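You operate a simulated robot arm through the tools that you are given. There is no shell and no other tool. Be economical: measure what you need, move in short steps, check, and stop when the job is done.

The job below is to be done with a simulated two-armed robot. You get a single attempt, and the scene is never put back.

Task
Seal foil pack No 39 in the vacuum sealer for 2 seconds.
Fine: lower the lid, then hold it shut with one hand while the other presses start; the pack stays inside, the lid as it comes up.
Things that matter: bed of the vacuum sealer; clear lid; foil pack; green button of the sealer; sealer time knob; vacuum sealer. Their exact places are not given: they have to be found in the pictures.

It is judged by the outcome, as a careful person would: the job done as asked, and still so three seconds after it is handed in. It fails if anything else is knocked over, pushed out of place, dropped, spilled or broken. A push-on lid holds only when it is set on centred and level and pressed home; a screw cap is set on level and turned clockwise until tight.

Robot
Two 7-joint arms with two-finger parallel grippers on one trunk, on a base that drives. Base frame: it is fixed to the floor where the robot stands at the start and does not move with it; the origin is under the middle of the robot, x ahead of it, y to its left, z up. Readings come in mm, degrees, newtons and seconds.
The left shoulder is at the start at [60, 143, 926], the right one opposite. With the tool pointing down near the work surface each hand reaches from about 320 to 740 mm from the robot's upright axis, wherever it stands, measured 20 degrees to its own side. Places, roughly: bed of the vacuum sealer [700, 2300, 900]; clear lid [900, 2300, 1100]; green button of the sealer [500, 2100, 900]; sealer time knob [500, 2400, 900]; vacuum sealer [700, 2300, 800]. Payload 1.57 kg a hand.
The TCP of each hand is the grasp point between the finger pads, 30 mm short of the fingertips. In the tool frame z runs along the fingers and y along their closing line. Largest opening 110 mm; finger width 24, thickness 12; the body of the gripper, 48 by 112 mm, starts 78 mm behind the TCP.
Orientation is that of the tool frame in the base frame, as [roll, pitch, yaw] about the fixed x, y, z axes, in that order (R = Rz(yaw) Ry(pitch) Rx(roll)). With the fingers straight down and closing along the base's y, the tool's x points along the base's -x, its y along +y and its z along -z.

Tools
- The arms move only by the tool apply_moves. It takes "left_motion", "right_motion" or both (then of equal length, played together; a hand with none holds still); each is a list of rows, each a list of 6 numbers: the shift along the tool's x, y, z in mm, then the turn, a rotation vector about the tool's x, y, z in degrees. In form: [[tx, ty, tz, ax, ay, az], ...]. A call has 1 to 8 rows; each row is the pose to reach, as a shift and turn from the pose commanded when the call began, along the tool's axes at that moment. "left_grip" and "right_grip" are, for a hand that has rows, the gripper command, from -1 (shut) to 1 (fully open), values between in proportion, set as the call begins (left out, the last holds). Rows are played at 5 a second. More than 50 mm and 8.6 degrees between two rows, or a gripper value outside its range, and nothing of the call is played. A pose out of reach is approached as far as the arm can. The call stops where the force on the tool passes 90 N (or 10 N more than at its start, if that is more) or the arm is blocked; 0.2 s more then pass. The fingers move at their own pace (about 45 mm/s each) and stop on an object; they squeeze with about 36 N. The grip force told is the motor's: it shows also when the fingers shut on nothing. Time passes only in rows, and 0.2 s behind the last, so rows that repeat a pose let the fingers close. It gives the time, the measured TCP pose, the force on the tool (base axes), the opening and the grip force at its end, in the units of the frame above (readings bear some noise), with the torque about the TCP (base axes, N m) and any sound that the robot's microphone picked up.
- Cameras (640 x 400 px; columns grow to the right, rows downward): "scene" is now at [46.1, -0.8, 1533.5]; the picture's right is [0.00, -1.00, 0.00], its down [-0.78, -0.00, -0.62] and it looks along [0.62, 0.00, -0.78] (base axes); focal length 255 px, centre (320, 200). "left" rides on the left gripper at [70, -16, -141] in its tool frame; the picture's right is [0.23, 0.97, 0.00], its down [-0.85, 0.20, -0.48] and it looks along [-0.47, 0.11, 0.88] (tool axes); focal length 222 px, centre (320, 200). "right" rides on the right gripper at [70, 16, -141] in its tool frame; the picture's right is [-0.23, 0.97, 0.00], its down [-0.86, -0.20, -0.48] and it looks along [-0.47, -0.11, 0.88] (tool axes); focal length 222 px, centre (320, 200).
- get_image(camera): a new picture of that camera. No time passes.
- raise_lower(by): slides the trunk up (or, below 0, down) by that many mm; the arms and the scene camera ride with it, the base frame stays. It gives what a move gives, with no picture.
- drive_base(legs): drives the robot by 1 to 6 legs, each [ahead, left, turn to the left] in mm, mm and degrees, along the robot's own axes; the way and the turn of a leg run together, so that a leg with both is an arc; at most 1500 mm and 180 degrees a leg. The arms and the cameras ride along, it lands a little off, and it stops where it bumps. It gives what a move gives.
- turn_head(pan, tilt): turns the head with the scene camera to pan (to the left, within 86 degrees either way) and tilt (down, from -29 to 69), counted from straight ahead of the robot. It gives what a move gives.
- point_at(camera, pixels): for up to 12 pixels [column, row] of the newest picture of that camera ("zoom" is the newest enlarged one), the place [x, y, z] in the base frame of the surface seen there, good to about 3 mm. No time passes.
- enlarge(camera, box): a new picture of the part [left, top, right, bottom] of that camera's present view, enlarged. No time passes.
- close_job(): hands the job in; it is judged then, once.

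Keep the steps short. Do not move on a guess: measure, check each grasp and each placing, and mend mistakes. In all there are 80 turns and 78 pictures (those below and enlarged ones count). Leave the grippers open and the arms clear of the work at the hand-in unless told otherwise, and finish with a single line.

The tools are called as a command line: name --argument value ..., lists and objects as JSON in quotes. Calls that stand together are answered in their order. apply_moves: Moves the arms, as the interface text tells. Its arguments: {"type":"object","properties":{"left_motion":{"type":"array","items":{"type":"array","items":{"type":"number"}}},"left_grip":{"type":"number"},"right_motion":{"type":"array","items":{"type":"array","items":{"type":"number"}}},"right_grip":{"type":"number"}},"required":[]} The other tools are called the same way: raise_lower (by) slides the trunk up or down; drive_base (legs) drives the base; turn_head (pan, tilt) turns the head that bears the scene camera; get_image (camera) takes a picture; point_at (camera, pixels) gives the place of the surface under pixels of a picture; enlarge (camera, box) takes an enlarged picture of a part of a camera's view; close_job () hands the job in.

At the start:

```text
clock: 0.0
left_tcp_pos: [486.0, 296.5, 944.7]
left_orientation: [-180.0, 0.0, 180.0]
left_ft_force: [-0.3, -1.6, -0.2]
left_moment: [0.02, 0.01, 0.02]
left_finger_gap: 110.3
left_grasp_force: 0.0
right_tcp_pos: [454.4, -74.1, 1034.8]
right_orientation: [-180.0, -0.1, -180.0]
right_ft_force: [-0.1, -0.3, -0.1]
right_moment: [0.02, -0.03, -0.04]
right_finger_gap: 109.9
right_grasp_force: 0.1
trunk travel left (down, up): [-525.0, 65.0]
robot x, y, heading: [-1.1, -0.6, -0.1]
head pan, tilt: [0.1, 51.3]
```

scene: 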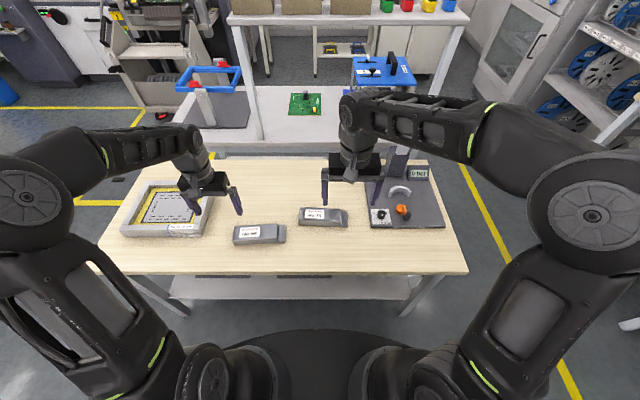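
right: 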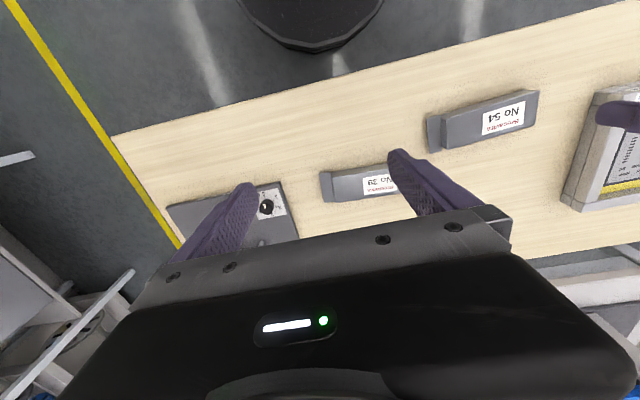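
left: 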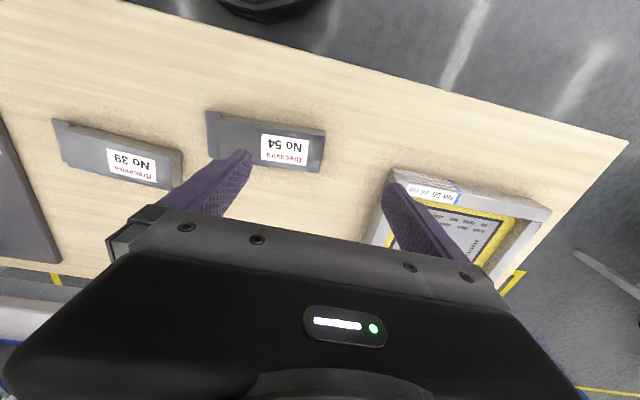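

The table ahead has packs No 54 and No 39; No 39 is near (322,216). I enlarge it and look to the left for the sealer.

enlarge --camera "scene" --box '[200, 170, 460, 270]'

point_at --camera "scene" --pixels '[[302, 209], [345, 211], [301, 221], [344, 224], [320, 208], [328, 255], [235, 228], [283, 227], [385, 180], [405, 208]]'

turn_head --pan 75 --tilt 20

get_image --camera "scene"

```text
2.46 times, centred on (330, 220) of scene
```

zoom: 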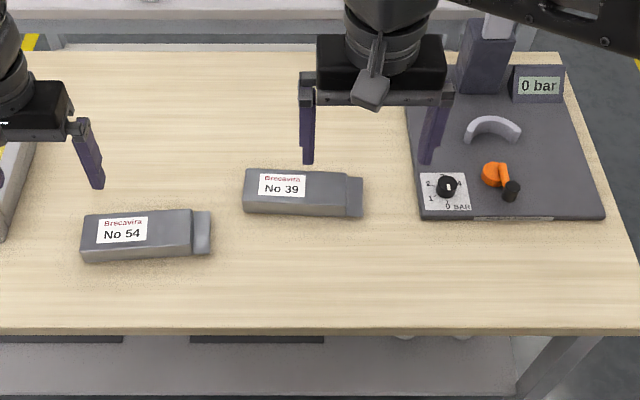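

```text
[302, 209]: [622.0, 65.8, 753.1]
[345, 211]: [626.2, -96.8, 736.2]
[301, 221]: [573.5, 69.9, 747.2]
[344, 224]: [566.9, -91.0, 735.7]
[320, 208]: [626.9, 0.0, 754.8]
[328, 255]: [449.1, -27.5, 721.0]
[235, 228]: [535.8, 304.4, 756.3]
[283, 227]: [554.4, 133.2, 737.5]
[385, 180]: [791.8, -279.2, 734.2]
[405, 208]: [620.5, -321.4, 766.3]
```

```text
clock: 1.5
left_tcp_pos: [485.9, 296.7, 944.9]
left_orientation: [180.0, 0.0, -180.0]
left_ft_force: [0.6, -0.2, 0.0]
left_moment: [-0.05, -0.03, 0.04]
left_finger_gap: 109.9
left_grasp_force: 0.0
right_tcp_pos: [455.0, -74.5, 1035.3]
right_orientation: [180.0, 0.1, 180.0]
right_ft_force: [0.2, -0.2, 0.2]
right_moment: [0.03, -0.01, 0.01]
right_finger_gap: 109.9
right_grasp_force: 0.1
trunk travel left (down, up): [-525.0, 65.0]
robot x, y, heading: [-2.6, -0.3, -0.1]
head pan, tilt: [75.0, 20.0]
```

```text
73 pictures are left
```

scene: 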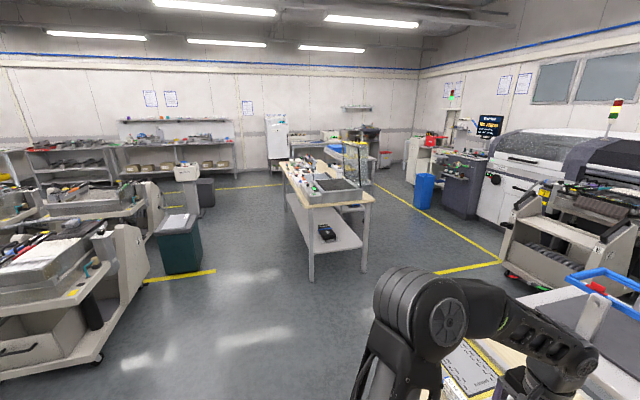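

The bench at (325,180) holds the sealer with its raised lid at (355,160). Enlarging it.

enlarge --camera "scene" --box '[265, 130, 393, 210]'

point_at --camera "zoom" --pixels '[[320, 270], [480, 270], [250, 350], [520, 330], [400, 250], [440, 70], [160, 200], [520, 60]]'

turn_head --pan 0 --tilt 51

```text
5.00 times, centred on (329, 170) of scene
```

zoom: 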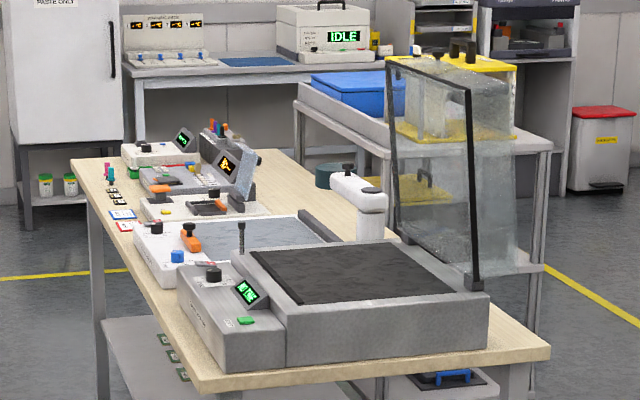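

```text
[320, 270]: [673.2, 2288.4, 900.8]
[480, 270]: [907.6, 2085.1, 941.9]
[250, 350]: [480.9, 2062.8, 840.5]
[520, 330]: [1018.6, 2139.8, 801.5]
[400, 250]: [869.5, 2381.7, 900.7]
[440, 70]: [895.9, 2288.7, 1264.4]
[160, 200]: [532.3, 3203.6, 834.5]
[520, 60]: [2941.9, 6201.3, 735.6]
```

```text
clock: 2.9
left_tcp_pos: [486.9, 296.7, 944.8]
left_orientation: [180.0, 0.0, 180.0]
left_ft_force: [-0.6, 0.5, -0.1]
left_moment: [-0.02, 0.0, -0.01]
left_finger_gap: 109.6
left_grasp_force: 0.0
right_tcp_pos: [455.9, -74.0, 1034.9]
right_orientation: [180.0, 0.1, -180.0]
right_ft_force: [0.8, -0.7, 0.0]
right_moment: [-0.03, 0.01, 0.0]
right_finger_gap: 110.0
right_grasp_force: 0.1
trunk travel left (down, up): [-525.0, 65.0]
robot x, y, heading: [0.2, -3.0, -0.1]
head pan, tilt: [0.0, 51.0]
```

The sealer opens towards -x, its lid standing hinged at x≈900. First the pack No 39: I measure it closely.

enlarge --camera "scene" --box '[280, 190, 376, 250]'

point_at --camera "zoom" --pixels '[[160, 130], [420, 145], [150, 185], [400, 200], [290, 140], [280, 190], [420, 170], [460, 185], [455, 140], [445, 220]]'

```text
6.67 times, centred on (328, 220) of scene
```

zoom: 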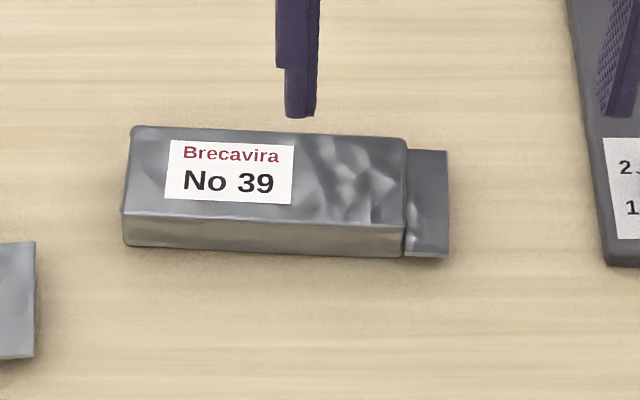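

```text
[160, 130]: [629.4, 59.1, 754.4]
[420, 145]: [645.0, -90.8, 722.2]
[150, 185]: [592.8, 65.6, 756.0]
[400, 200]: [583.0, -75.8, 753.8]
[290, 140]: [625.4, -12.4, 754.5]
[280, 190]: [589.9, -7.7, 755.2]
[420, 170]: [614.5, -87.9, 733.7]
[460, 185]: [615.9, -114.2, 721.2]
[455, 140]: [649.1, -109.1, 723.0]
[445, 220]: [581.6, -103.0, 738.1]
```

Pack body: centre ≈ (598, 0), 57 mm wide, top z 755, table 721, axis ~2° off y, tab at the -y end. I bring the right hand above it, turning so it closes along x.

apply_moves --right_motion '[[-18, 9, 10, 0, 0, 8.4], [-36, 18, 20, 0, 0, 16.8], [-54, 27, 30, 0, 0, 25.2], [-72, 36, 40, 0, 0, 33.6], [-90, 45, 50, 0, 0, 42], [-108, 54, 60, 0, 0, 50.4], [-126, 62, 70, 0, 0, 58.8], [-142, 71, 80, 0, 0, 67.2]]' --right_grip 1

apply_moves --right_motion '[[0, 0, 15, 0, 0, 8.4], [0, 0, 30, 0, 0, 16.8], [0, 0, 45, 0, 0, 25.1], [0, 0, 60, 0, 0, 25.1], [0, 0, 60, 0, 0, 25.1]]'

get_image --camera "right"

get_image --camera "scene"

```text
clock: 4.7
left_tcp_pos: [487.7, 298.0, 944.7]
left_orientation: [-180.0, 0.0, 180.0]
left_ft_force: [-0.5, 0.5, 0.6]
left_moment: [-0.01, 0.0, 0.03]
left_finger_gap: 109.8
left_grasp_force: 0.0
right_tcp_pos: [598.5, -0.4, 956.7]
right_orientation: [179.9, -0.1, 112.7]
right_ft_force: [-0.3, 0.1, 0.1]
right_moment: [0.01, -0.01, -0.03]
right_finger_gap: 110.0
right_grasp_force: 0.1
trunk travel left (down, up): [-525.0, 65.0]
robot x, y, heading: [0.8, -0.0, 0.3]
head pan, tilt: [0.0, 51.0]
```

```text
clock: 5.9
left_tcp_pos: [487.5, 296.9, 946.1]
left_orientation: [-180.0, 0.0, -180.0]
left_ft_force: [-0.2, -0.1, 0.0]
left_moment: [-0.01, 0.02, 0.02]
left_finger_gap: 110.1
left_grasp_force: 0.0
right_tcp_pos: [597.8, -3.1, 896.0]
right_orientation: [-179.9, 0.0, 87.7]
right_ft_force: [-0.1, 0.1, -0.2]
right_moment: [-0.01, -0.02, -0.01]
right_finger_gap: 110.0
right_grasp_force: 0.1
trunk travel left (down, up): [-525.0, 65.0]
robot x, y, heading: [-0.8, 0.3, 0.0]
head pan, tilt: [0.0, 51.0]
```

```text
70 pictures are left
```

right: 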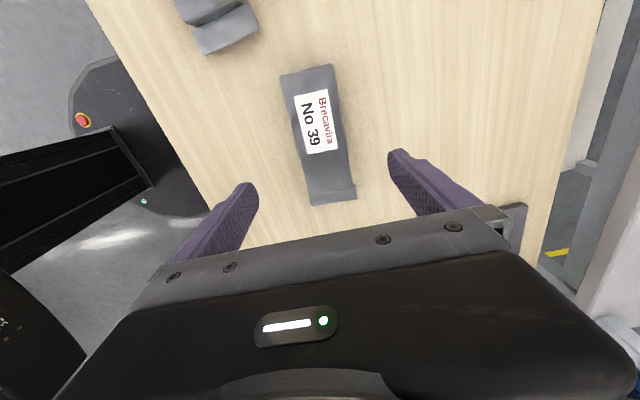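

```text
69 pictures are left
```

scene: 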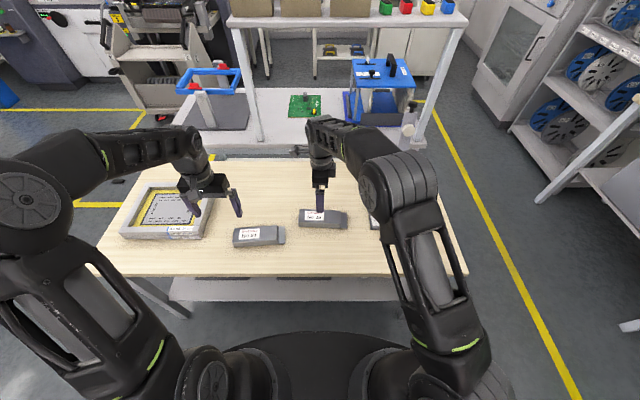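

Aligned. I go down to TCP z≈756 with open fingers.

apply_moves --right_motion '[[0, 0, 45, 0, 0, 0], [0, 0, 90, 0, 0, 0], [0, 0, 120, 0, 0, 0], [0, 0, 140, 0, 0, 0], [0, 0, 140, 0, 0, 0]]'

apply_moves --right_motion '[[0, 0, 0, 0, 0, 0], [0, 0, 0, 0, 0, 0], [0, 0, 0, 0, 0, 0], [0, 0, 0, 0, 0, 0], [0, 0, 0, 0, 0, 0], [0, 0, 0, 0, 0, 0]]' --right_grip -1

get_image --camera "right"

```text
clock: 7.1
left_tcp_pos: [486.7, 297.4, 946.2]
left_orientation: [-180.0, 0.0, -180.0]
left_ft_force: [0.2, -0.1, 0.7]
left_moment: [0.0, 0.0, -0.01]
left_finger_gap: 110.2
left_grasp_force: 0.0
right_tcp_pos: [598.3, -4.6, 755.6]
right_orientation: [-180.0, 0.0, 87.7]
right_ft_force: [0.7, -1.1, 0.1]
right_moment: [-0.01, 0.04, 0.0]
right_finger_gap: 109.9
right_grasp_force: 0.2
trunk travel left (down, up): [-525.0, 65.0]
robot x, y, heading: [-0.1, 0.5, 0.1]
head pan, tilt: [0.0, 51.0]
```

```text
clock: 8.5
left_tcp_pos: [487.2, 298.6, 946.0]
left_orientation: [-180.0, 0.0, -180.0]
left_ft_force: [-0.6, 0.4, 0.1]
left_moment: [0.02, -0.01, -0.01]
left_finger_gap: 110.1
left_grasp_force: 0.0
right_tcp_pos: [599.3, -3.4, 756.4]
right_orientation: [-180.0, -0.1, 87.6]
right_ft_force: [0.2, -0.6, 0.6]
right_moment: [0.04, -0.11, -0.06]
right_finger_gap: 65.3
right_grasp_force: 35.7
trunk travel left (down, up): [-525.0, 65.0]
robot x, y, heading: [-4.7, -1.7, -0.1]
head pan, tilt: [0.0, 51.0]
```

```text
68 pictures are left
```

right: 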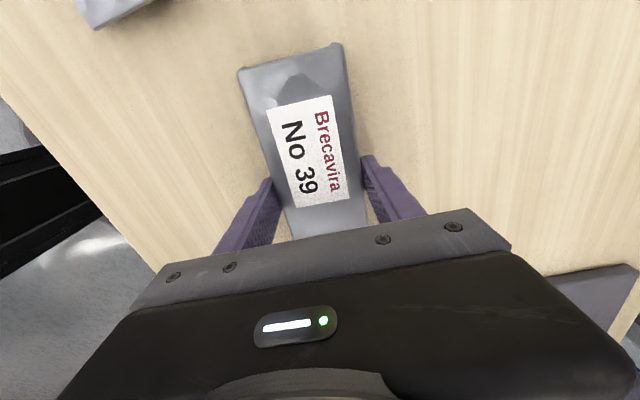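

Gripped (65 mm, 35.7 N). I lift to z≈1080 and draw the hand back in.

apply_moves --right_motion '[[0, 0, -45, 0, 0, 0], [0, 0, -90, 0, 0, 0], [0, 0, -135, 0, 0, 0], [0, -20, -180, 0, 0, 0], [0, -50, -220, 0, 0, 0], [0, -80, -260, 0, 0, 0], [0, -110, -295, 0, 0, 0], [0, -140, -325, 0, 0, 0]]'

apply_moves --left_motion '[[20, 0, -40, 0, 0, 0], [40, 0, -80, 0, 0, 0], [60, 0, -120, 0, 0, 0], [80, 0, -150, 0, 0, 0]]'

turn_head --pan 75 --tilt 35

get_image --camera "scene"

```text
clock: 10.3
left_tcp_pos: [486.5, 297.6, 946.5]
left_orientation: [-179.9, 0.0, 179.9]
left_ft_force: [-1.1, -0.3, -0.3]
left_moment: [-0.01, 0.03, 0.02]
left_finger_gap: 110.2
left_grasp_force: 0.1
right_tcp_pos: [457.3, 7.2, 1081.7]
right_orientation: [-180.0, 0.0, 87.7]
right_ft_force: [-0.5, 0.0, -0.7]
right_moment: [-0.01, 0.0, -0.03]
right_finger_gap: 0.2
right_grasp_force: 21.4
trunk travel left (down, up): [-525.0, 65.0]
robot x, y, heading: [1.3, 1.8, 0.0]
head pan, tilt: [0.0, 51.0]
```

```text
clock: 11.3
left_tcp_pos: [405.0, 298.0, 1094.3]
left_orientation: [-179.9, 0.0, -179.9]
left_ft_force: [0.1, 0.0, 0.0]
left_moment: [0.02, -0.02, 0.0]
left_finger_gap: 109.8
left_grasp_force: 0.1
right_tcp_pos: [456.7, 8.5, 1080.6]
right_orientation: [180.0, 0.0, 87.7]
right_ft_force: [-0.4, 0.1, -0.7]
right_moment: [0.01, 0.01, 0.0]
right_finger_gap: 0.4
right_grasp_force: 21.1
trunk travel left (down, up): [-525.0, 65.0]
robot x, y, heading: [1.6, 2.5, -0.1]
head pan, tilt: [0.0, 51.0]
```

```text
clock: 12.8
left_tcp_pos: [406.3, 299.2, 1093.0]
left_orientation: [-179.9, -0.1, 180.0]
left_ft_force: [0.2, 0.2, 0.0]
left_moment: [0.03, 0.0, 0.0]
left_finger_gap: 110.1
left_grasp_force: 0.1
right_tcp_pos: [457.1, 7.3, 1081.9]
right_orientation: [179.9, 0.0, 87.8]
right_ft_force: [1.2, 1.5, -0.7]
right_moment: [0.0, 0.01, -0.01]
right_finger_gap: 0.1
right_grasp_force: 21.6
trunk travel left (down, up): [-525.0, 65.0]
robot x, y, heading: [-3.6, -0.7, 0.0]
head pan, tilt: [75.0, 35.0]
```

```text
67 pictures are left
```

scene: 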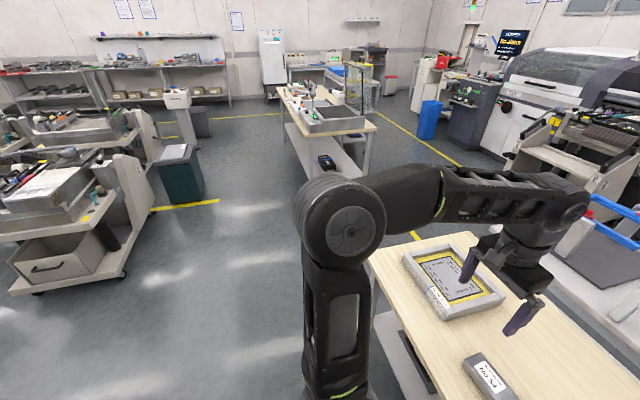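

The right hand is empty (gap 0): the pack slipped out during the lift. I look where it lies now.

turn_head --pan 0 --tilt 51

get_image --camera "scene"

get_image --camera "right"

```text
clock: 14.3
left_tcp_pos: [407.1, 298.1, 1094.7]
left_orientation: [-180.0, 0.1, -180.0]
left_ft_force: [0.0, 0.5, 0.0]
left_moment: [-0.02, -0.04, 0.0]
left_finger_gap: 109.9
left_grasp_force: 0.0
right_tcp_pos: [456.6, 7.6, 1082.5]
right_orientation: [-179.9, 0.1, 87.7]
right_ft_force: [-0.1, -0.8, -0.3]
right_moment: [0.01, 0.0, -0.02]
right_finger_gap: 0.3
right_grasp_force: 21.4
trunk travel left (down, up): [-525.0, 65.0]
robot x, y, heading: [3.3, -1.0, -0.1]
head pan, tilt: [0.0, 51.0]
```

```text
66 pictures are left
```

scene: 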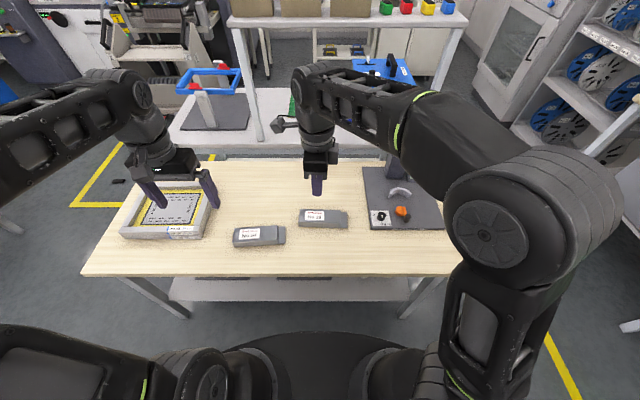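

```text
65 pictures are left
```

right: 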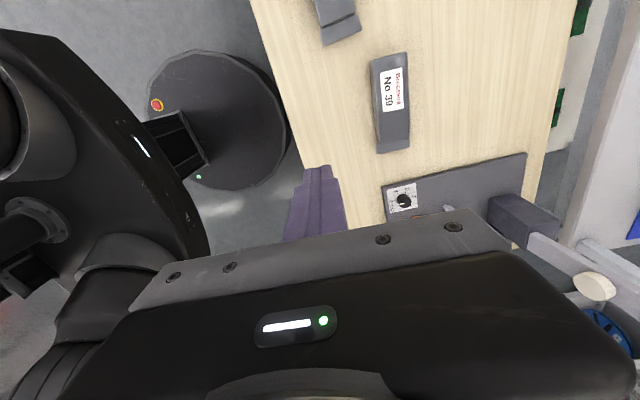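

The pack still lies on the table, seemingly upright. I measure it again before retrying lower and slower.

enlarge --camera "right" --box '[340, 30, 468, 170]'

enlarge --camera "scene" --box '[280, 190, 376, 250]'

point_at --camera "zoom" --pixels '[[140, 130], [400, 148], [130, 205], [395, 222], [280, 138], [270, 210], [128, 232], [395, 245], [270, 238], [270, 225], [440, 190]]'

```text
2.86 times, centred on (404, 100) of right
```

zoom: 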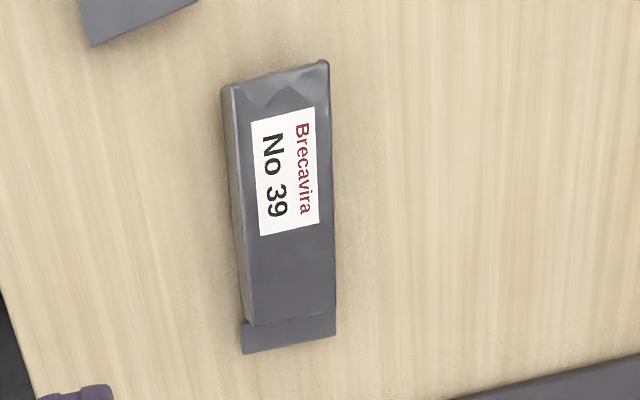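

```text
6.67 times, centred on (328, 220) of scene
```

zoom: 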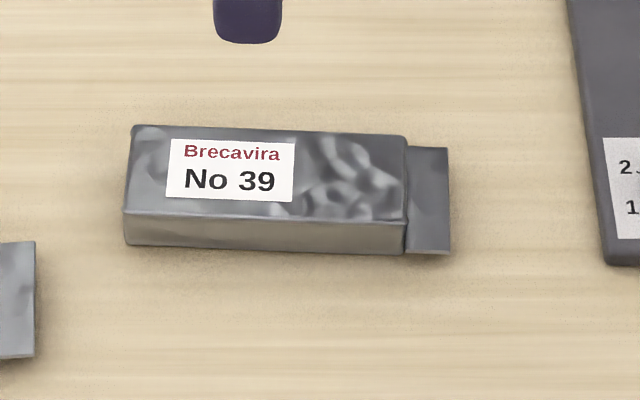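

```text
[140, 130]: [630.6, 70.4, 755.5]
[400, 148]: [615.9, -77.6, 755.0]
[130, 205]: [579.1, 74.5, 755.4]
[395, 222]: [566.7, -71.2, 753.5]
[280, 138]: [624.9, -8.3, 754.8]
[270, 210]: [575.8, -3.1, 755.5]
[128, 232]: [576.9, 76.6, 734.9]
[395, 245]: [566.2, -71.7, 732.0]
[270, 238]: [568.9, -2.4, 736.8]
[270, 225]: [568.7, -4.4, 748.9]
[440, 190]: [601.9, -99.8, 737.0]
```

The pack is just where it was gripped. Open the hand and return over it, then down to TCP z≈752.

apply_moves --right_motion '[[0, 30, 30, 0, 0, 0], [0, 60, 60, 0, 0, 0], [0, 90, 95, 0, 0, 0], [0, 120, 135, 0, 0, 0], [0, 142, 180, 0, 0, 0], [0, 142, 180, 0, 0, 0], [0, 142, 220, 0, 0, 0], [0, 142, 260, 0, 0, 0]]' --right_grip 1

apply_moves --right_motion '[[0, 0, 30, 0, 0, 0], [0, 0, 55, 0, 0, 0], [0, 0, 70, 0, 0, 0], [0, 0, 70, 0, 0, 0]]'

```text
clock: 16.1
left_tcp_pos: [405.8, 299.2, 1094.2]
left_orientation: [180.0, 0.0, -179.9]
left_ft_force: [-1.1, -0.4, -0.2]
left_moment: [-0.02, 0.0, -0.02]
left_finger_gap: 110.1
left_grasp_force: 0.0
right_tcp_pos: [596.4, -1.8, 818.0]
right_orientation: [-180.0, 0.0, 87.7]
right_ft_force: [0.2, 0.0, 0.6]
right_moment: [-0.01, -0.04, 0.02]
right_finger_gap: 109.8
right_grasp_force: 0.1
trunk travel left (down, up): [-525.0, 65.0]
robot x, y, heading: [-0.5, 3.0, 0.2]
head pan, tilt: [0.0, 51.0]
```

```text
clock: 17.1
left_tcp_pos: [406.9, 298.4, 1095.1]
left_orientation: [179.9, 0.0, -179.9]
left_ft_force: [0.5, 0.6, 0.2]
left_moment: [-0.04, -0.01, 0.01]
left_finger_gap: 110.1
left_grasp_force: 0.1
right_tcp_pos: [599.2, -2.9, 749.7]
right_orientation: [-180.0, 0.0, 87.7]
right_ft_force: [0.3, 0.5, -0.7]
right_moment: [0.01, 0.01, 0.0]
right_finger_gap: 109.8
right_grasp_force: 0.1
trunk travel left (down, up): [-525.0, 65.0]
robot x, y, heading: [-1.7, -0.4, 0.0]
head pan, tilt: [0.0, 51.0]
```

No contact with the table yet. Closing, then a slow small lift.

apply_moves --right_motion '[[0, 0, 0, 0, 0, 0], [0, 0, 0, 0, 0, 0], [0, 0, 0, 0, 0, 0], [0, 0, 0, 0, 0, 0], [0, 0, 0, 0, 0, 0], [0, 0, 0, 0, 0, 0], [0, 0, 0, 0, 0, 0], [0, 0, 0, 0, 0, 0]]' --right_grip -1

apply_moves --right_motion '[[0, 0, -1, 0, 0, 0], [0, 0, -2, 0, 0, 0], [0, 0, -4, 0, 0, 0], [0, 0, -6, 0, 0, 0], [0, 0, -9, 0, 0, 0], [0, 0, -12, 0, 0, 0], [0, 0, -16, 0, 0, 0], [0, 0, -20, 0, 0, 0]]'

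get_image --camera "right"

```text
clock: 18.9
left_tcp_pos: [407.5, 298.3, 1094.8]
left_orientation: [-180.0, 0.0, 180.0]
left_ft_force: [-0.4, -0.3, -0.9]
left_moment: [-0.01, 0.0, 0.02]
left_finger_gap: 110.2
left_grasp_force: 0.0
right_tcp_pos: [599.0, -3.8, 749.4]
right_orientation: [-180.0, -0.1, 87.7]
right_ft_force: [0.5, 0.0, 1.0]
right_moment: [0.03, -0.04, -0.06]
right_finger_gap: 65.6
right_grasp_force: 35.7
trunk travel left (down, up): [-525.0, 65.0]
robot x, y, heading: [-0.2, -2.4, 0.1]
head pan, tilt: [0.0, 51.0]
```

```text
clock: 20.7
left_tcp_pos: [406.1, 298.2, 1094.3]
left_orientation: [180.0, 0.0, 179.9]
left_ft_force: [-0.9, 0.4, -0.1]
left_moment: [0.01, -0.03, 0.02]
left_finger_gap: 110.0
left_grasp_force: 0.0
right_tcp_pos: [599.7, -2.0, 770.1]
right_orientation: [-179.9, -0.1, 87.7]
right_ft_force: [0.2, 0.1, -1.8]
right_moment: [-0.03, -0.01, 0.01]
right_finger_gap: 65.6
right_grasp_force: 35.7
trunk travel left (down, up): [-525.0, 65.0]
robot x, y, heading: [1.5, 1.6, -0.2]
head pan, tilt: [0.0, 51.0]
```

```text
62 pictures are left
```

right: 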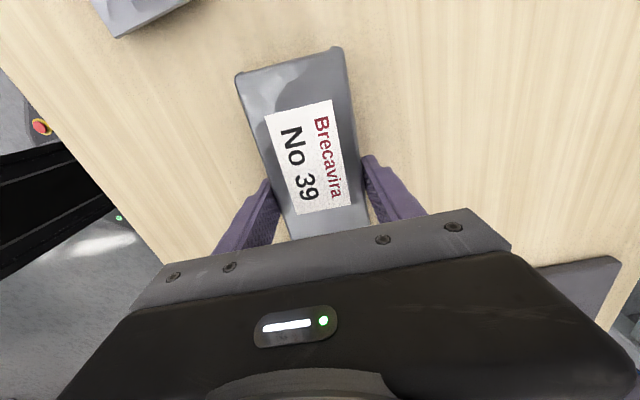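

Held, with about 1.8 N of weight. I check that the pack top has risen.

point_at --camera "right" --pixels '[[300, 75], [330, 190], [260, 90], [345, 110], [320, 225]]'

apply_moves --right_motion '[[0, 0, -4, 0, 0, 0], [0, 0, -10, 0, 0, 0], [0, 0, -18, 0, 0, 0], [0, 0, -28, 0, 0, 0], [0, 0, -40, 0, 0, 0], [0, 0, -54, 0, 0, 0], [0, 0, -68, 0, 0, 0], [0, 0, -80, 0, 0, 0]]'

get_image --camera "right"

```text
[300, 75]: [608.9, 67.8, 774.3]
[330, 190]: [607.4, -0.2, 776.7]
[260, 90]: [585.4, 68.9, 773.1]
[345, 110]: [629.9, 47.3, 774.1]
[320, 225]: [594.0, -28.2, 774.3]
```

```text
clock: 22.5
left_tcp_pos: [407.2, 298.6, 1094.8]
left_orientation: [-180.0, 0.0, 180.0]
left_ft_force: [0.2, 0.5, 0.2]
left_moment: [0.01, -0.01, 0.01]
left_finger_gap: 110.2
left_grasp_force: 0.1
right_tcp_pos: [600.3, -3.7, 849.5]
right_orientation: [180.0, 0.1, 87.7]
right_ft_force: [-0.8, -0.5, -1.7]
right_moment: [-0.01, 0.0, 0.01]
right_finger_gap: 65.7
right_grasp_force: 35.5
trunk travel left (down, up): [-525.0, 65.0]
robot x, y, heading: [1.3, 1.2, -0.4]
head pan, tilt: [0.0, 51.0]
```

```text
61 pictures are left
```

right: 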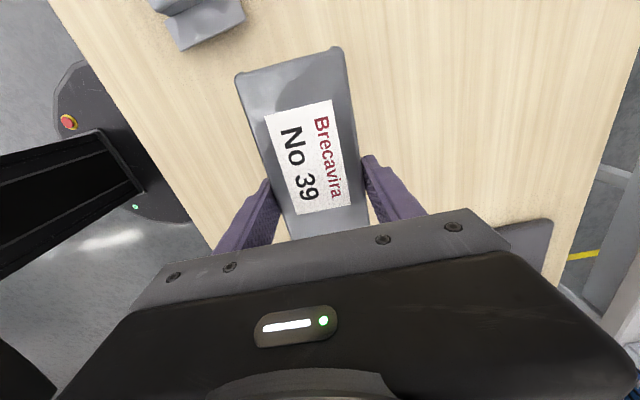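

The pack hangs well and level. I raise it gently and draw it in.

apply_moves --right_motion '[[0, 0, -6, 0, 0, 0], [0, 0, -18, 0, 0, 0], [0, 0, -34, 0, 0, 0], [0, -6, -52, 0, 0, 0], [0, -16, -70, 0, 0, 0], [0, -28, -88, 0, 0, 0], [0, -38, -100, 0, 0, 0], [0, -44, -106, 0, 0, 0]]'

apply_moves --right_motion '[[0, -6, -6, 0, 0, 0], [0, -18, -18, 0, 0, 0], [0, -34, -34, 0, 0, 0], [0, -52, -52, 0, 0, 0], [0, -70, -70, 0, 0, 0], [0, -88, -88, 0, 0, 0], [0, -98, -98, 0, 0, 0], [0, -102, -102, 0, 0, 0]]'

turn_head --pan 75 --tilt 35

```text
clock: 24.3
left_tcp_pos: [406.9, 298.9, 1095.7]
left_orientation: [-180.0, 0.1, 180.0]
left_ft_force: [-0.9, -0.1, -1.0]
left_moment: [0.0, -0.05, -0.01]
left_finger_gap: 110.0
left_grasp_force: 0.1
right_tcp_pos: [555.8, -1.2, 957.9]
right_orientation: [-180.0, -0.1, 87.7]
right_ft_force: [0.1, -1.2, -1.6]
right_moment: [0.0, 0.02, 0.03]
right_finger_gap: 65.7
right_grasp_force: 35.8
trunk travel left (down, up): [-525.0, 65.0]
robot x, y, heading: [1.1, -1.9, 0.1]
head pan, tilt: [0.0, 51.0]
```

```text
clock: 26.1
left_tcp_pos: [406.6, 298.9, 1093.7]
left_orientation: [180.0, 0.0, 179.9]
left_ft_force: [-0.5, 0.9, 0.2]
left_moment: [0.0, 0.0, -0.01]
left_finger_gap: 110.1
left_grasp_force: 0.2
right_tcp_pos: [453.7, 4.1, 1059.1]
right_orientation: [179.9, 0.0, 87.7]
right_ft_force: [0.1, 0.1, -2.1]
right_moment: [0.01, 0.03, -0.01]
right_finger_gap: 65.6
right_grasp_force: 36.0
trunk travel left (down, up): [-525.0, 65.0]
robot x, y, heading: [0.2, 2.8, 0.2]
head pan, tilt: [0.0, 51.0]
```

```text
clock: 27.6
left_tcp_pos: [407.6, 297.8, 1094.2]
left_orientation: [180.0, 0.0, 180.0]
left_ft_force: [-0.2, 0.6, -0.8]
left_moment: [0.01, -0.04, 0.0]
left_finger_gap: 109.9
left_grasp_force: 0.0
right_tcp_pos: [454.5, 3.8, 1057.9]
right_orientation: [-180.0, 0.0, 87.7]
right_ft_force: [0.8, -0.2, -0.9]
right_moment: [-0.01, -0.01, 0.02]
right_finger_gap: 65.8
right_grasp_force: 36.2
trunk travel left (down, up): [-525.0, 65.0]
robot x, y, heading: [-0.2, 3.2, 0.1]
head pan, tilt: [75.0, 35.0]
```

I measure obstacles along the way: carts (120,262), bin (200,245), bench edge.

get_image --camera "scene"

point_at --camera "scene" --pixels '[[120, 275], [205, 205], [170, 200], [196, 160], [128, 185], [308, 175], [310, 132], [285, 95], [372, 128], [250, 250], [205, 160], [300, 108]]'

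```text
60 pictures are left
```

scene: 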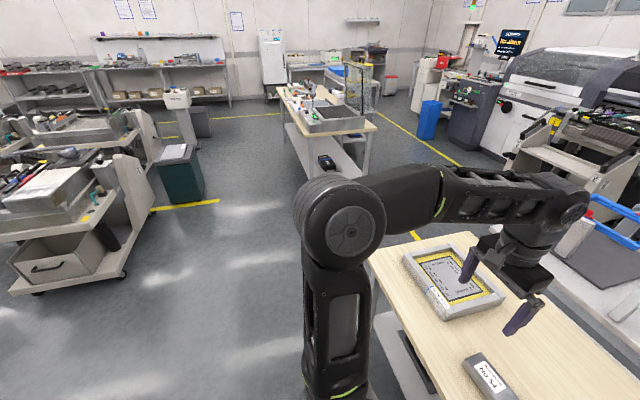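

```text
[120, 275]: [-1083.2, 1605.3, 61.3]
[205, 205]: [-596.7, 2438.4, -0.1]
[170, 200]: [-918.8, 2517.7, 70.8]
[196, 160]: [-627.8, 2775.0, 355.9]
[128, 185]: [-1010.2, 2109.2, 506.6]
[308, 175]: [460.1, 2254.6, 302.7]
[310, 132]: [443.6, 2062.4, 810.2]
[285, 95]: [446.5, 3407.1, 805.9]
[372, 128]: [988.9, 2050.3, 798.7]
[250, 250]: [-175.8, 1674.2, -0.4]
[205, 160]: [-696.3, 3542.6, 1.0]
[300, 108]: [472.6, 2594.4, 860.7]
```

The way along x≈0 is clear (bin at x≤-600, bench edge at x≈440). I drive left in two legs, then a little ahead.

drive_base --legs '[[0, 1125, 0], [0, 1125, 0]]'

turn_head --pan 0 --tilt 45

get_image --camera "scene"

```text
clock: 38.5
left_tcp_pos: [506.5, 2483.9, 1093.4]
left_orientation: [180.0, -0.1, 176.9]
left_ft_force: [0.3, 0.3, -1.1]
left_moment: [-0.02, -0.02, -0.02]
left_finger_gap: 109.9
left_grasp_force: 0.1
right_tcp_pos: [537.8, 2189.3, 1058.5]
right_orientation: [-180.0, 0.1, 84.5]
right_ft_force: [0.6, 0.0, -2.6]
right_moment: [-0.03, -0.02, 0.01]
right_finger_gap: 65.7
right_grasp_force: 36.3
trunk travel left (down, up): [-525.0, 65.0]
robot x, y, heading: [83.3, 2208.9, -3.2]
head pan, tilt: [75.0, 35.0]
```

```text
clock: 39.9
left_tcp_pos: [507.1, 2484.5, 1093.0]
left_orientation: [180.0, -0.1, 176.7]
left_ft_force: [-0.2, 0.2, 0.0]
left_moment: [-0.02, 0.0, 0.0]
left_finger_gap: 110.2
left_grasp_force: 0.1
right_tcp_pos: [537.7, 2187.7, 1058.9]
right_orientation: [180.0, 0.0, 84.5]
right_ft_force: [-0.3, 0.3, -1.9]
right_moment: [0.0, -0.01, 0.05]
right_finger_gap: 65.8
right_grasp_force: 36.5
trunk travel left (down, up): [-525.0, 65.0]
robot x, y, heading: [84.9, 2212.0, -3.3]
head pan, tilt: [0.0, 45.0]
```

```text
59 pictures are left
```

scene: 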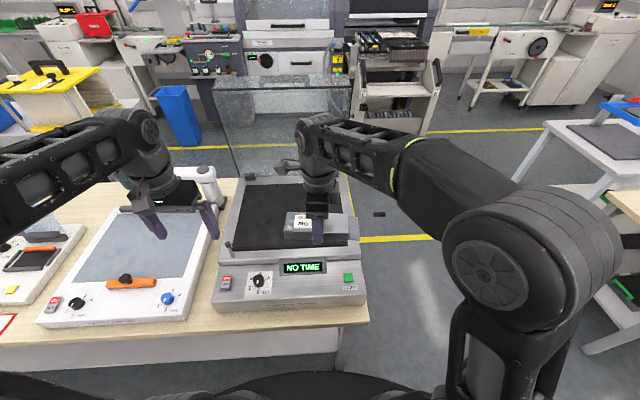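

The sealer is in front; its display reads "NO TIME". I straighten the heading and look closely at the controls.

drive_base --legs '[[10, 40, 3.3]]'

enlarge --camera "scene" --box '[190, 230, 382, 350]'

get_image --camera "scene"

```text
clock: 40.8
left_tcp_pos: [502.0, 2551.1, 1092.9]
left_orientation: [-179.9, 0.0, -179.8]
left_ft_force: [0.6, 0.1, -0.8]
left_moment: [-0.02, -0.01, 0.01]
left_finger_gap: 109.9
left_grasp_force: 0.1
right_tcp_pos: [548.5, 2255.1, 1058.5]
right_orientation: [180.0, 0.1, 87.9]
right_ft_force: [0.9, -0.1, -2.4]
right_moment: [-0.09, -0.02, 0.0]
right_finger_gap: 65.4
right_grasp_force: 35.6
trunk travel left (down, up): [-525.0, 65.0]
robot x, y, heading: [94.3, 2249.7, -0.1]
head pan, tilt: [0.0, 45.0]
```

```text
3.33 times, centred on (286, 290) of scene
```

zoom: 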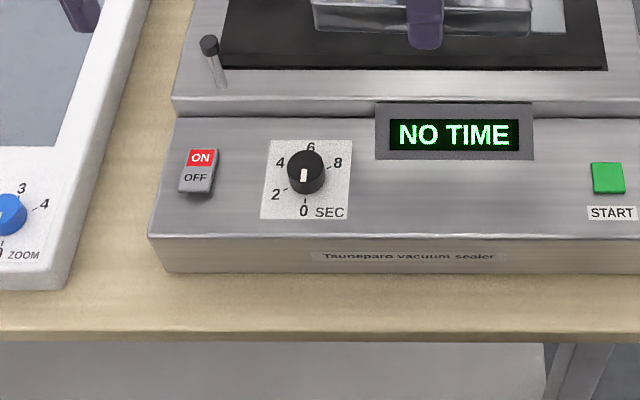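

```text
57 pictures are left
```

scene: 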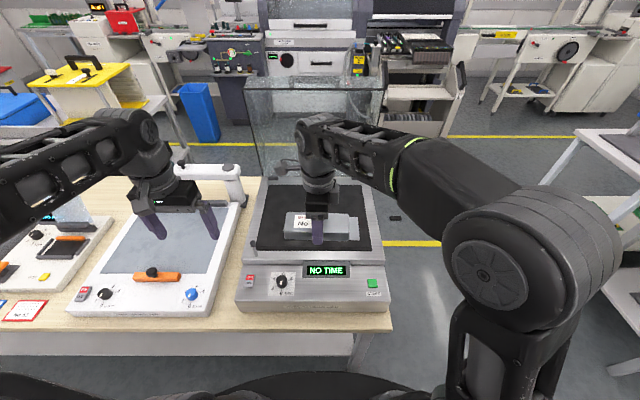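

I measure the bed corners, rim, lid, knob and button.

point_at --camera "scene" --pixels '[[256, 250], [280, 188], [380, 188], [380, 248], [266, 185], [258, 90], [320, 80], [383, 85], [253, 240], [320, 250], [258, 160], [385, 160]]'

enlarge --camera "scene" --box '[230, 60, 410, 180]'

enlarge --camera "scene" --box '[230, 180, 406, 290]'

point_at --camera "zoom" --pixels '[[75, 215], [82, 250], [90, 250], [110, 235], [500, 240], [140, 20], [500, 20], [60, 260], [540, 260], [320, 255], [440, 190], [250, 150]]'

```text
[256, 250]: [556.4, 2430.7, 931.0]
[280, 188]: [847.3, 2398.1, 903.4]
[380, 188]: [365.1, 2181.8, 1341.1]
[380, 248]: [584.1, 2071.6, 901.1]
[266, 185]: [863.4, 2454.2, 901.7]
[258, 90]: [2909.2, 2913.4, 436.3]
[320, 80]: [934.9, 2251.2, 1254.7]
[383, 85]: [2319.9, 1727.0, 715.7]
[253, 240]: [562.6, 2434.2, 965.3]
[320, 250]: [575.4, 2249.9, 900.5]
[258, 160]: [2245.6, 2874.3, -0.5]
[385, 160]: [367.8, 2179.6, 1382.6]
```

```text
3.33 times, centred on (320, 120) of scene
```

zoom: 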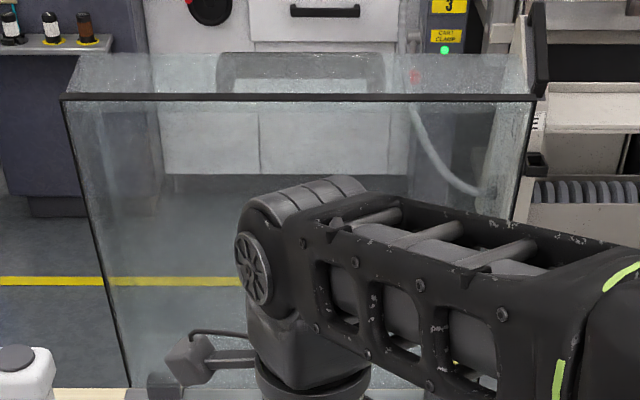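

```text
3.64 times, centred on (318, 235) of scene
```

zoom: 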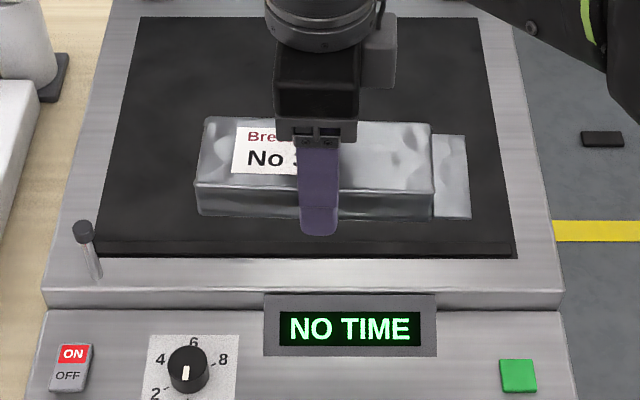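

```text
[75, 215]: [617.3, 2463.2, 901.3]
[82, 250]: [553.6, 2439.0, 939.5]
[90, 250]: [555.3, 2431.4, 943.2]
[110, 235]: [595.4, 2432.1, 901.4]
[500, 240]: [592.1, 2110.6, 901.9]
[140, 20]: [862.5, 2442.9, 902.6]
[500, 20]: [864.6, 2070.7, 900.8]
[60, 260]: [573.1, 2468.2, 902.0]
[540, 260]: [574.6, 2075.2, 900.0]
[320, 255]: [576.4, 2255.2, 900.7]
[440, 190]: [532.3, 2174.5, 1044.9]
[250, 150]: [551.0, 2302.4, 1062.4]
```

I measure the lid's black frame and the bed surface.

enlarge --camera "scene" --box '[230, 60, 410, 180]'

point_at --camera "zoom" --pixels '[[68, 98], [300, 97], [530, 97], [538, 50], [80, 180], [100, 270], [120, 370], [522, 180], [537, 160], [300, 55], [165, 385], [190, 360]]'

point_at --camera "scene" --pixels '[[280, 210], [275, 235], [366, 235], [340, 246], [290, 190], [282, 281], [372, 284], [325, 270], [250, 281], [276, 298]]'

enlarge --camera "left" --box '[0, 0, 640, 400]'

```text
3.33 times, centred on (320, 120) of scene
```

zoom: 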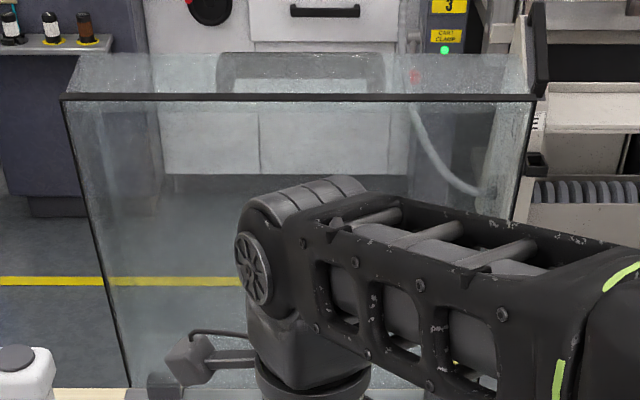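

```text
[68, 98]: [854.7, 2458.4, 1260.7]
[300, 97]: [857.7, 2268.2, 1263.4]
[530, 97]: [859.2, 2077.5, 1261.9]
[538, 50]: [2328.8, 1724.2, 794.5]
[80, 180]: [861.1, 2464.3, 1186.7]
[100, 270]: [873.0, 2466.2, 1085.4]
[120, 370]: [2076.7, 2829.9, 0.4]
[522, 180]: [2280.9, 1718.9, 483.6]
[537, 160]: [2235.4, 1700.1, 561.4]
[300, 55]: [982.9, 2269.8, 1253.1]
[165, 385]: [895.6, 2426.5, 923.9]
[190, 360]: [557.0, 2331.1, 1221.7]
```

```text
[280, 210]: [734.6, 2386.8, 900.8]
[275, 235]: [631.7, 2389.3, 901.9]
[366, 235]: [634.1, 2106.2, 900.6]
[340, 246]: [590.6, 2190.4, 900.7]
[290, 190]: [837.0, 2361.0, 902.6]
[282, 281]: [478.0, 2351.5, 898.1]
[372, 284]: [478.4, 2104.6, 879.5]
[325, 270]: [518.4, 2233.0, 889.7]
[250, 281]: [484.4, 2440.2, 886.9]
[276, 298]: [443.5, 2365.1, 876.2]
```

```text
1.00 times, centred on (320, 200) of left (not enlarged: the box is as wide or as high as the picture)
```

zoom: 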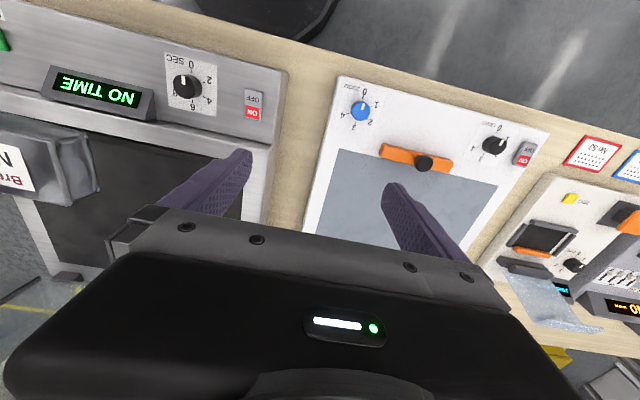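

Lid: box, lower edge leaning at x 857 (z 1262), hinged near x≈888. Bed surface z≈901, x 592–862, y 2110–2430. I carry the pack to (700, 2285) still high.

apply_moves --right_motion '[[2, 6, 0, 0, 0, 0], [5, 20, 0, 0, 0, -0.5], [11, 45, 0, 0, 0, -1], [18, 75, 0, 0, 0, -1.5], [25, 105, 0, 0, 0, -2.1], [31, 130, 0, 0, 0, -2.1], [34, 145, 0, 0, 0, -2.1], [35.6, 150, 0, 0, 0, -2.1]]'

get_image --camera "scene"

get_image --camera "right"

```text
clock: 42.6
left_tcp_pos: [500.8, 2548.1, 1093.9]
left_orientation: [180.0, 0.0, -179.8]
left_ft_force: [0.0, 0.1, -0.3]
left_moment: [-0.02, 0.01, 0.0]
left_finger_gap: 110.1
left_grasp_force: 0.0
right_tcp_pos: [634.8, 2272.3, 1059.7]
right_orientation: [-179.9, 0.0, 89.6]
right_ft_force: [0.1, 0.7, -2.5]
right_moment: [-0.02, 0.02, -0.04]
right_finger_gap: 65.9
right_grasp_force: 36.0
right hand out of reach, approached as far as the arm can: row 5, 6, 7, 8
trunk travel left (down, up): [-525.0, 65.0]
robot x, y, heading: [93.5, 2251.5, -0.0]
head pan, tilt: [0.0, 45.0]
```

```text
52 pictures are left
```

scene: 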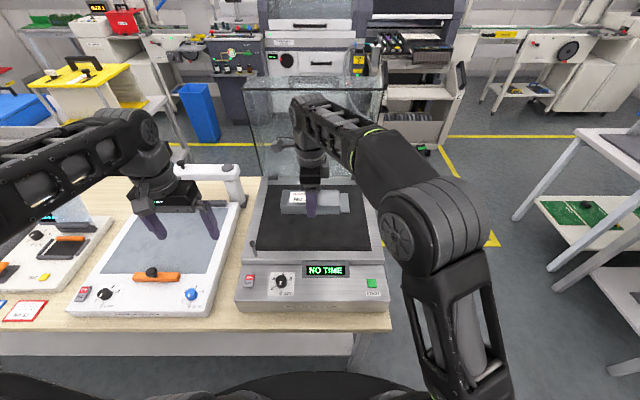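

```text
51 pictures are left
```

right: 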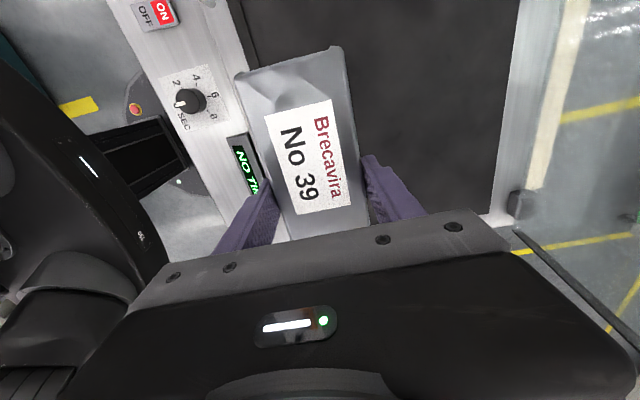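

The far point was out of reach at that height. Lower, it reaches further; I go down 85 mm.

apply_moves --right_motion '[[0, 0, 10, 0, 0, 0], [0, 0, 25, 0, 0, 0], [0, 0, 42, 0, 0, 0], [0, 0, 60, 0, 0, 0], [0, 0, 75, 0, 0, 0], [0, 0, 85, 0, 0, 0]]'

```text
clock: 44.0
left_tcp_pos: [502.4, 2549.3, 1093.9]
left_orientation: [-179.9, 0.0, -179.8]
left_ft_force: [-0.2, 0.6, -0.2]
left_moment: [0.0, -0.02, 0.01]
left_finger_gap: 109.9
left_grasp_force: 0.1
right_tcp_pos: [638.0, 2269.6, 977.4]
right_orientation: [-180.0, 0.1, 89.9]
right_ft_force: [-0.4, -0.3, -2.0]
right_moment: [0.0, 0.0, 0.01]
right_finger_gap: 65.9
right_grasp_force: 35.6
trunk travel left (down, up): [-525.0, 65.0]
robot x, y, heading: [93.7, 2248.7, 0.2]
head pan, tilt: [0.0, 45.0]
```

Now forward 55 mm and 15 mm left, at a clearance above the bed.

apply_moves --right_motion '[[3, 8, 4, 0, 0, 0], [7, 22, 10, 0, 0, 0], [11, 38, 18, 0, 0, 0], [14, 50, 25, 0, 0, 0], [15, 55, 28, 0, 0, 0], [15, 55, 28, 0, 0, 0]]'

get_image --camera "right"

```text
clock: 45.4
left_tcp_pos: [501.6, 2549.2, 1094.9]
left_orientation: [180.0, 0.0, -179.8]
left_ft_force: [0.5, -0.4, -0.3]
left_moment: [0.04, -0.01, -0.05]
left_finger_gap: 110.2
left_grasp_force: 0.0
right_tcp_pos: [691.8, 2285.4, 946.8]
right_orientation: [-179.9, 0.0, 90.0]
right_ft_force: [-0.3, 0.1, -1.6]
right_moment: [0.0, 0.03, -0.02]
right_finger_gap: 65.6
right_grasp_force: 36.0
trunk travel left (down, up): [-525.0, 65.0]
robot x, y, heading: [94.1, 2248.5, 0.0]
head pan, tilt: [0.0, 45.0]
```

```text
50 pictures are left
```

right: 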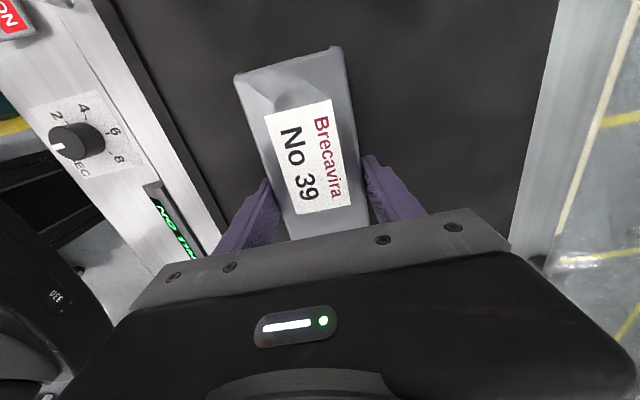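

Over the bed. Lower slowly by 17 mm.

apply_moves --right_motion '[[0, 0, 5, 0, 0, 0], [0, 0, 10, 0, 0, 0], [0, 0, 14, 0, 0, 0], [0, 0, 17, 0, 0, 0], [0, 0, 17, 0, 0, 0]]'

point_at --camera "right" --pixels '[[300, 75], [330, 190], [260, 90], [345, 110], [430, 130]]'

```text
clock: 46.6
left_tcp_pos: [500.9, 2549.3, 1094.2]
left_orientation: [180.0, 0.0, -179.9]
left_ft_force: [0.0, 0.5, 0.0]
left_moment: [-0.02, 0.01, -0.01]
left_finger_gap: 110.0
left_grasp_force: 0.1
right_tcp_pos: [691.0, 2284.2, 929.8]
right_orientation: [180.0, 0.1, 90.0]
right_ft_force: [0.0, 0.4, -0.2]
right_moment: [0.18, 0.0, 0.03]
right_finger_gap: 65.7
right_grasp_force: 36.7
trunk travel left (down, up): [-525.0, 65.0]
robot x, y, heading: [97.5, 2245.5, 0.0]
head pan, tilt: [0.0, 45.0]
```

```text
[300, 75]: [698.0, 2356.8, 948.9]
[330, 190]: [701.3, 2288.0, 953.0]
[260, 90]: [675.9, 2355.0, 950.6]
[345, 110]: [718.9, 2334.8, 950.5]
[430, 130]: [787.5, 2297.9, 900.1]
```

The weight is off (-0.2 N): it rests on the bed. Open and rise straight up.

apply_moves --right_motion '[[0, 0, 0, 0, 0, 0], [0, 0, 0, 0, 0, 0], [0, 0, 0, 0, 0, 0], [0, 0, 0, 0, 0, 0], [0, 0, -15, 0, 0, 0], [0, 0, -40, 0, 0, 0]]' --right_grip 1

get_image --camera "right"

```text
clock: 48.0
left_tcp_pos: [500.2, 2548.7, 1094.5]
left_orientation: [-180.0, 0.0, -179.8]
left_ft_force: [0.0, 0.0, 0.0]
left_moment: [0.0, 0.03, 0.0]
left_finger_gap: 110.1
left_grasp_force: 0.1
right_tcp_pos: [691.6, 2283.8, 969.4]
right_orientation: [-180.0, 0.0, 90.0]
right_ft_force: [0.0, -0.7, 0.0]
right_moment: [-0.01, -0.03, 0.01]
right_finger_gap: 110.0
right_grasp_force: 0.0
trunk travel left (down, up): [-525.0, 65.0]
robot x, y, heading: [94.8, 2251.3, 0.3]
head pan, tilt: [0.0, 45.0]
```

```text
49 pictures are left
```

right: 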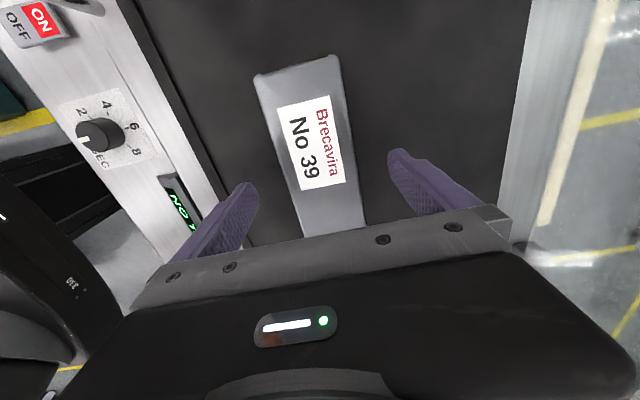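

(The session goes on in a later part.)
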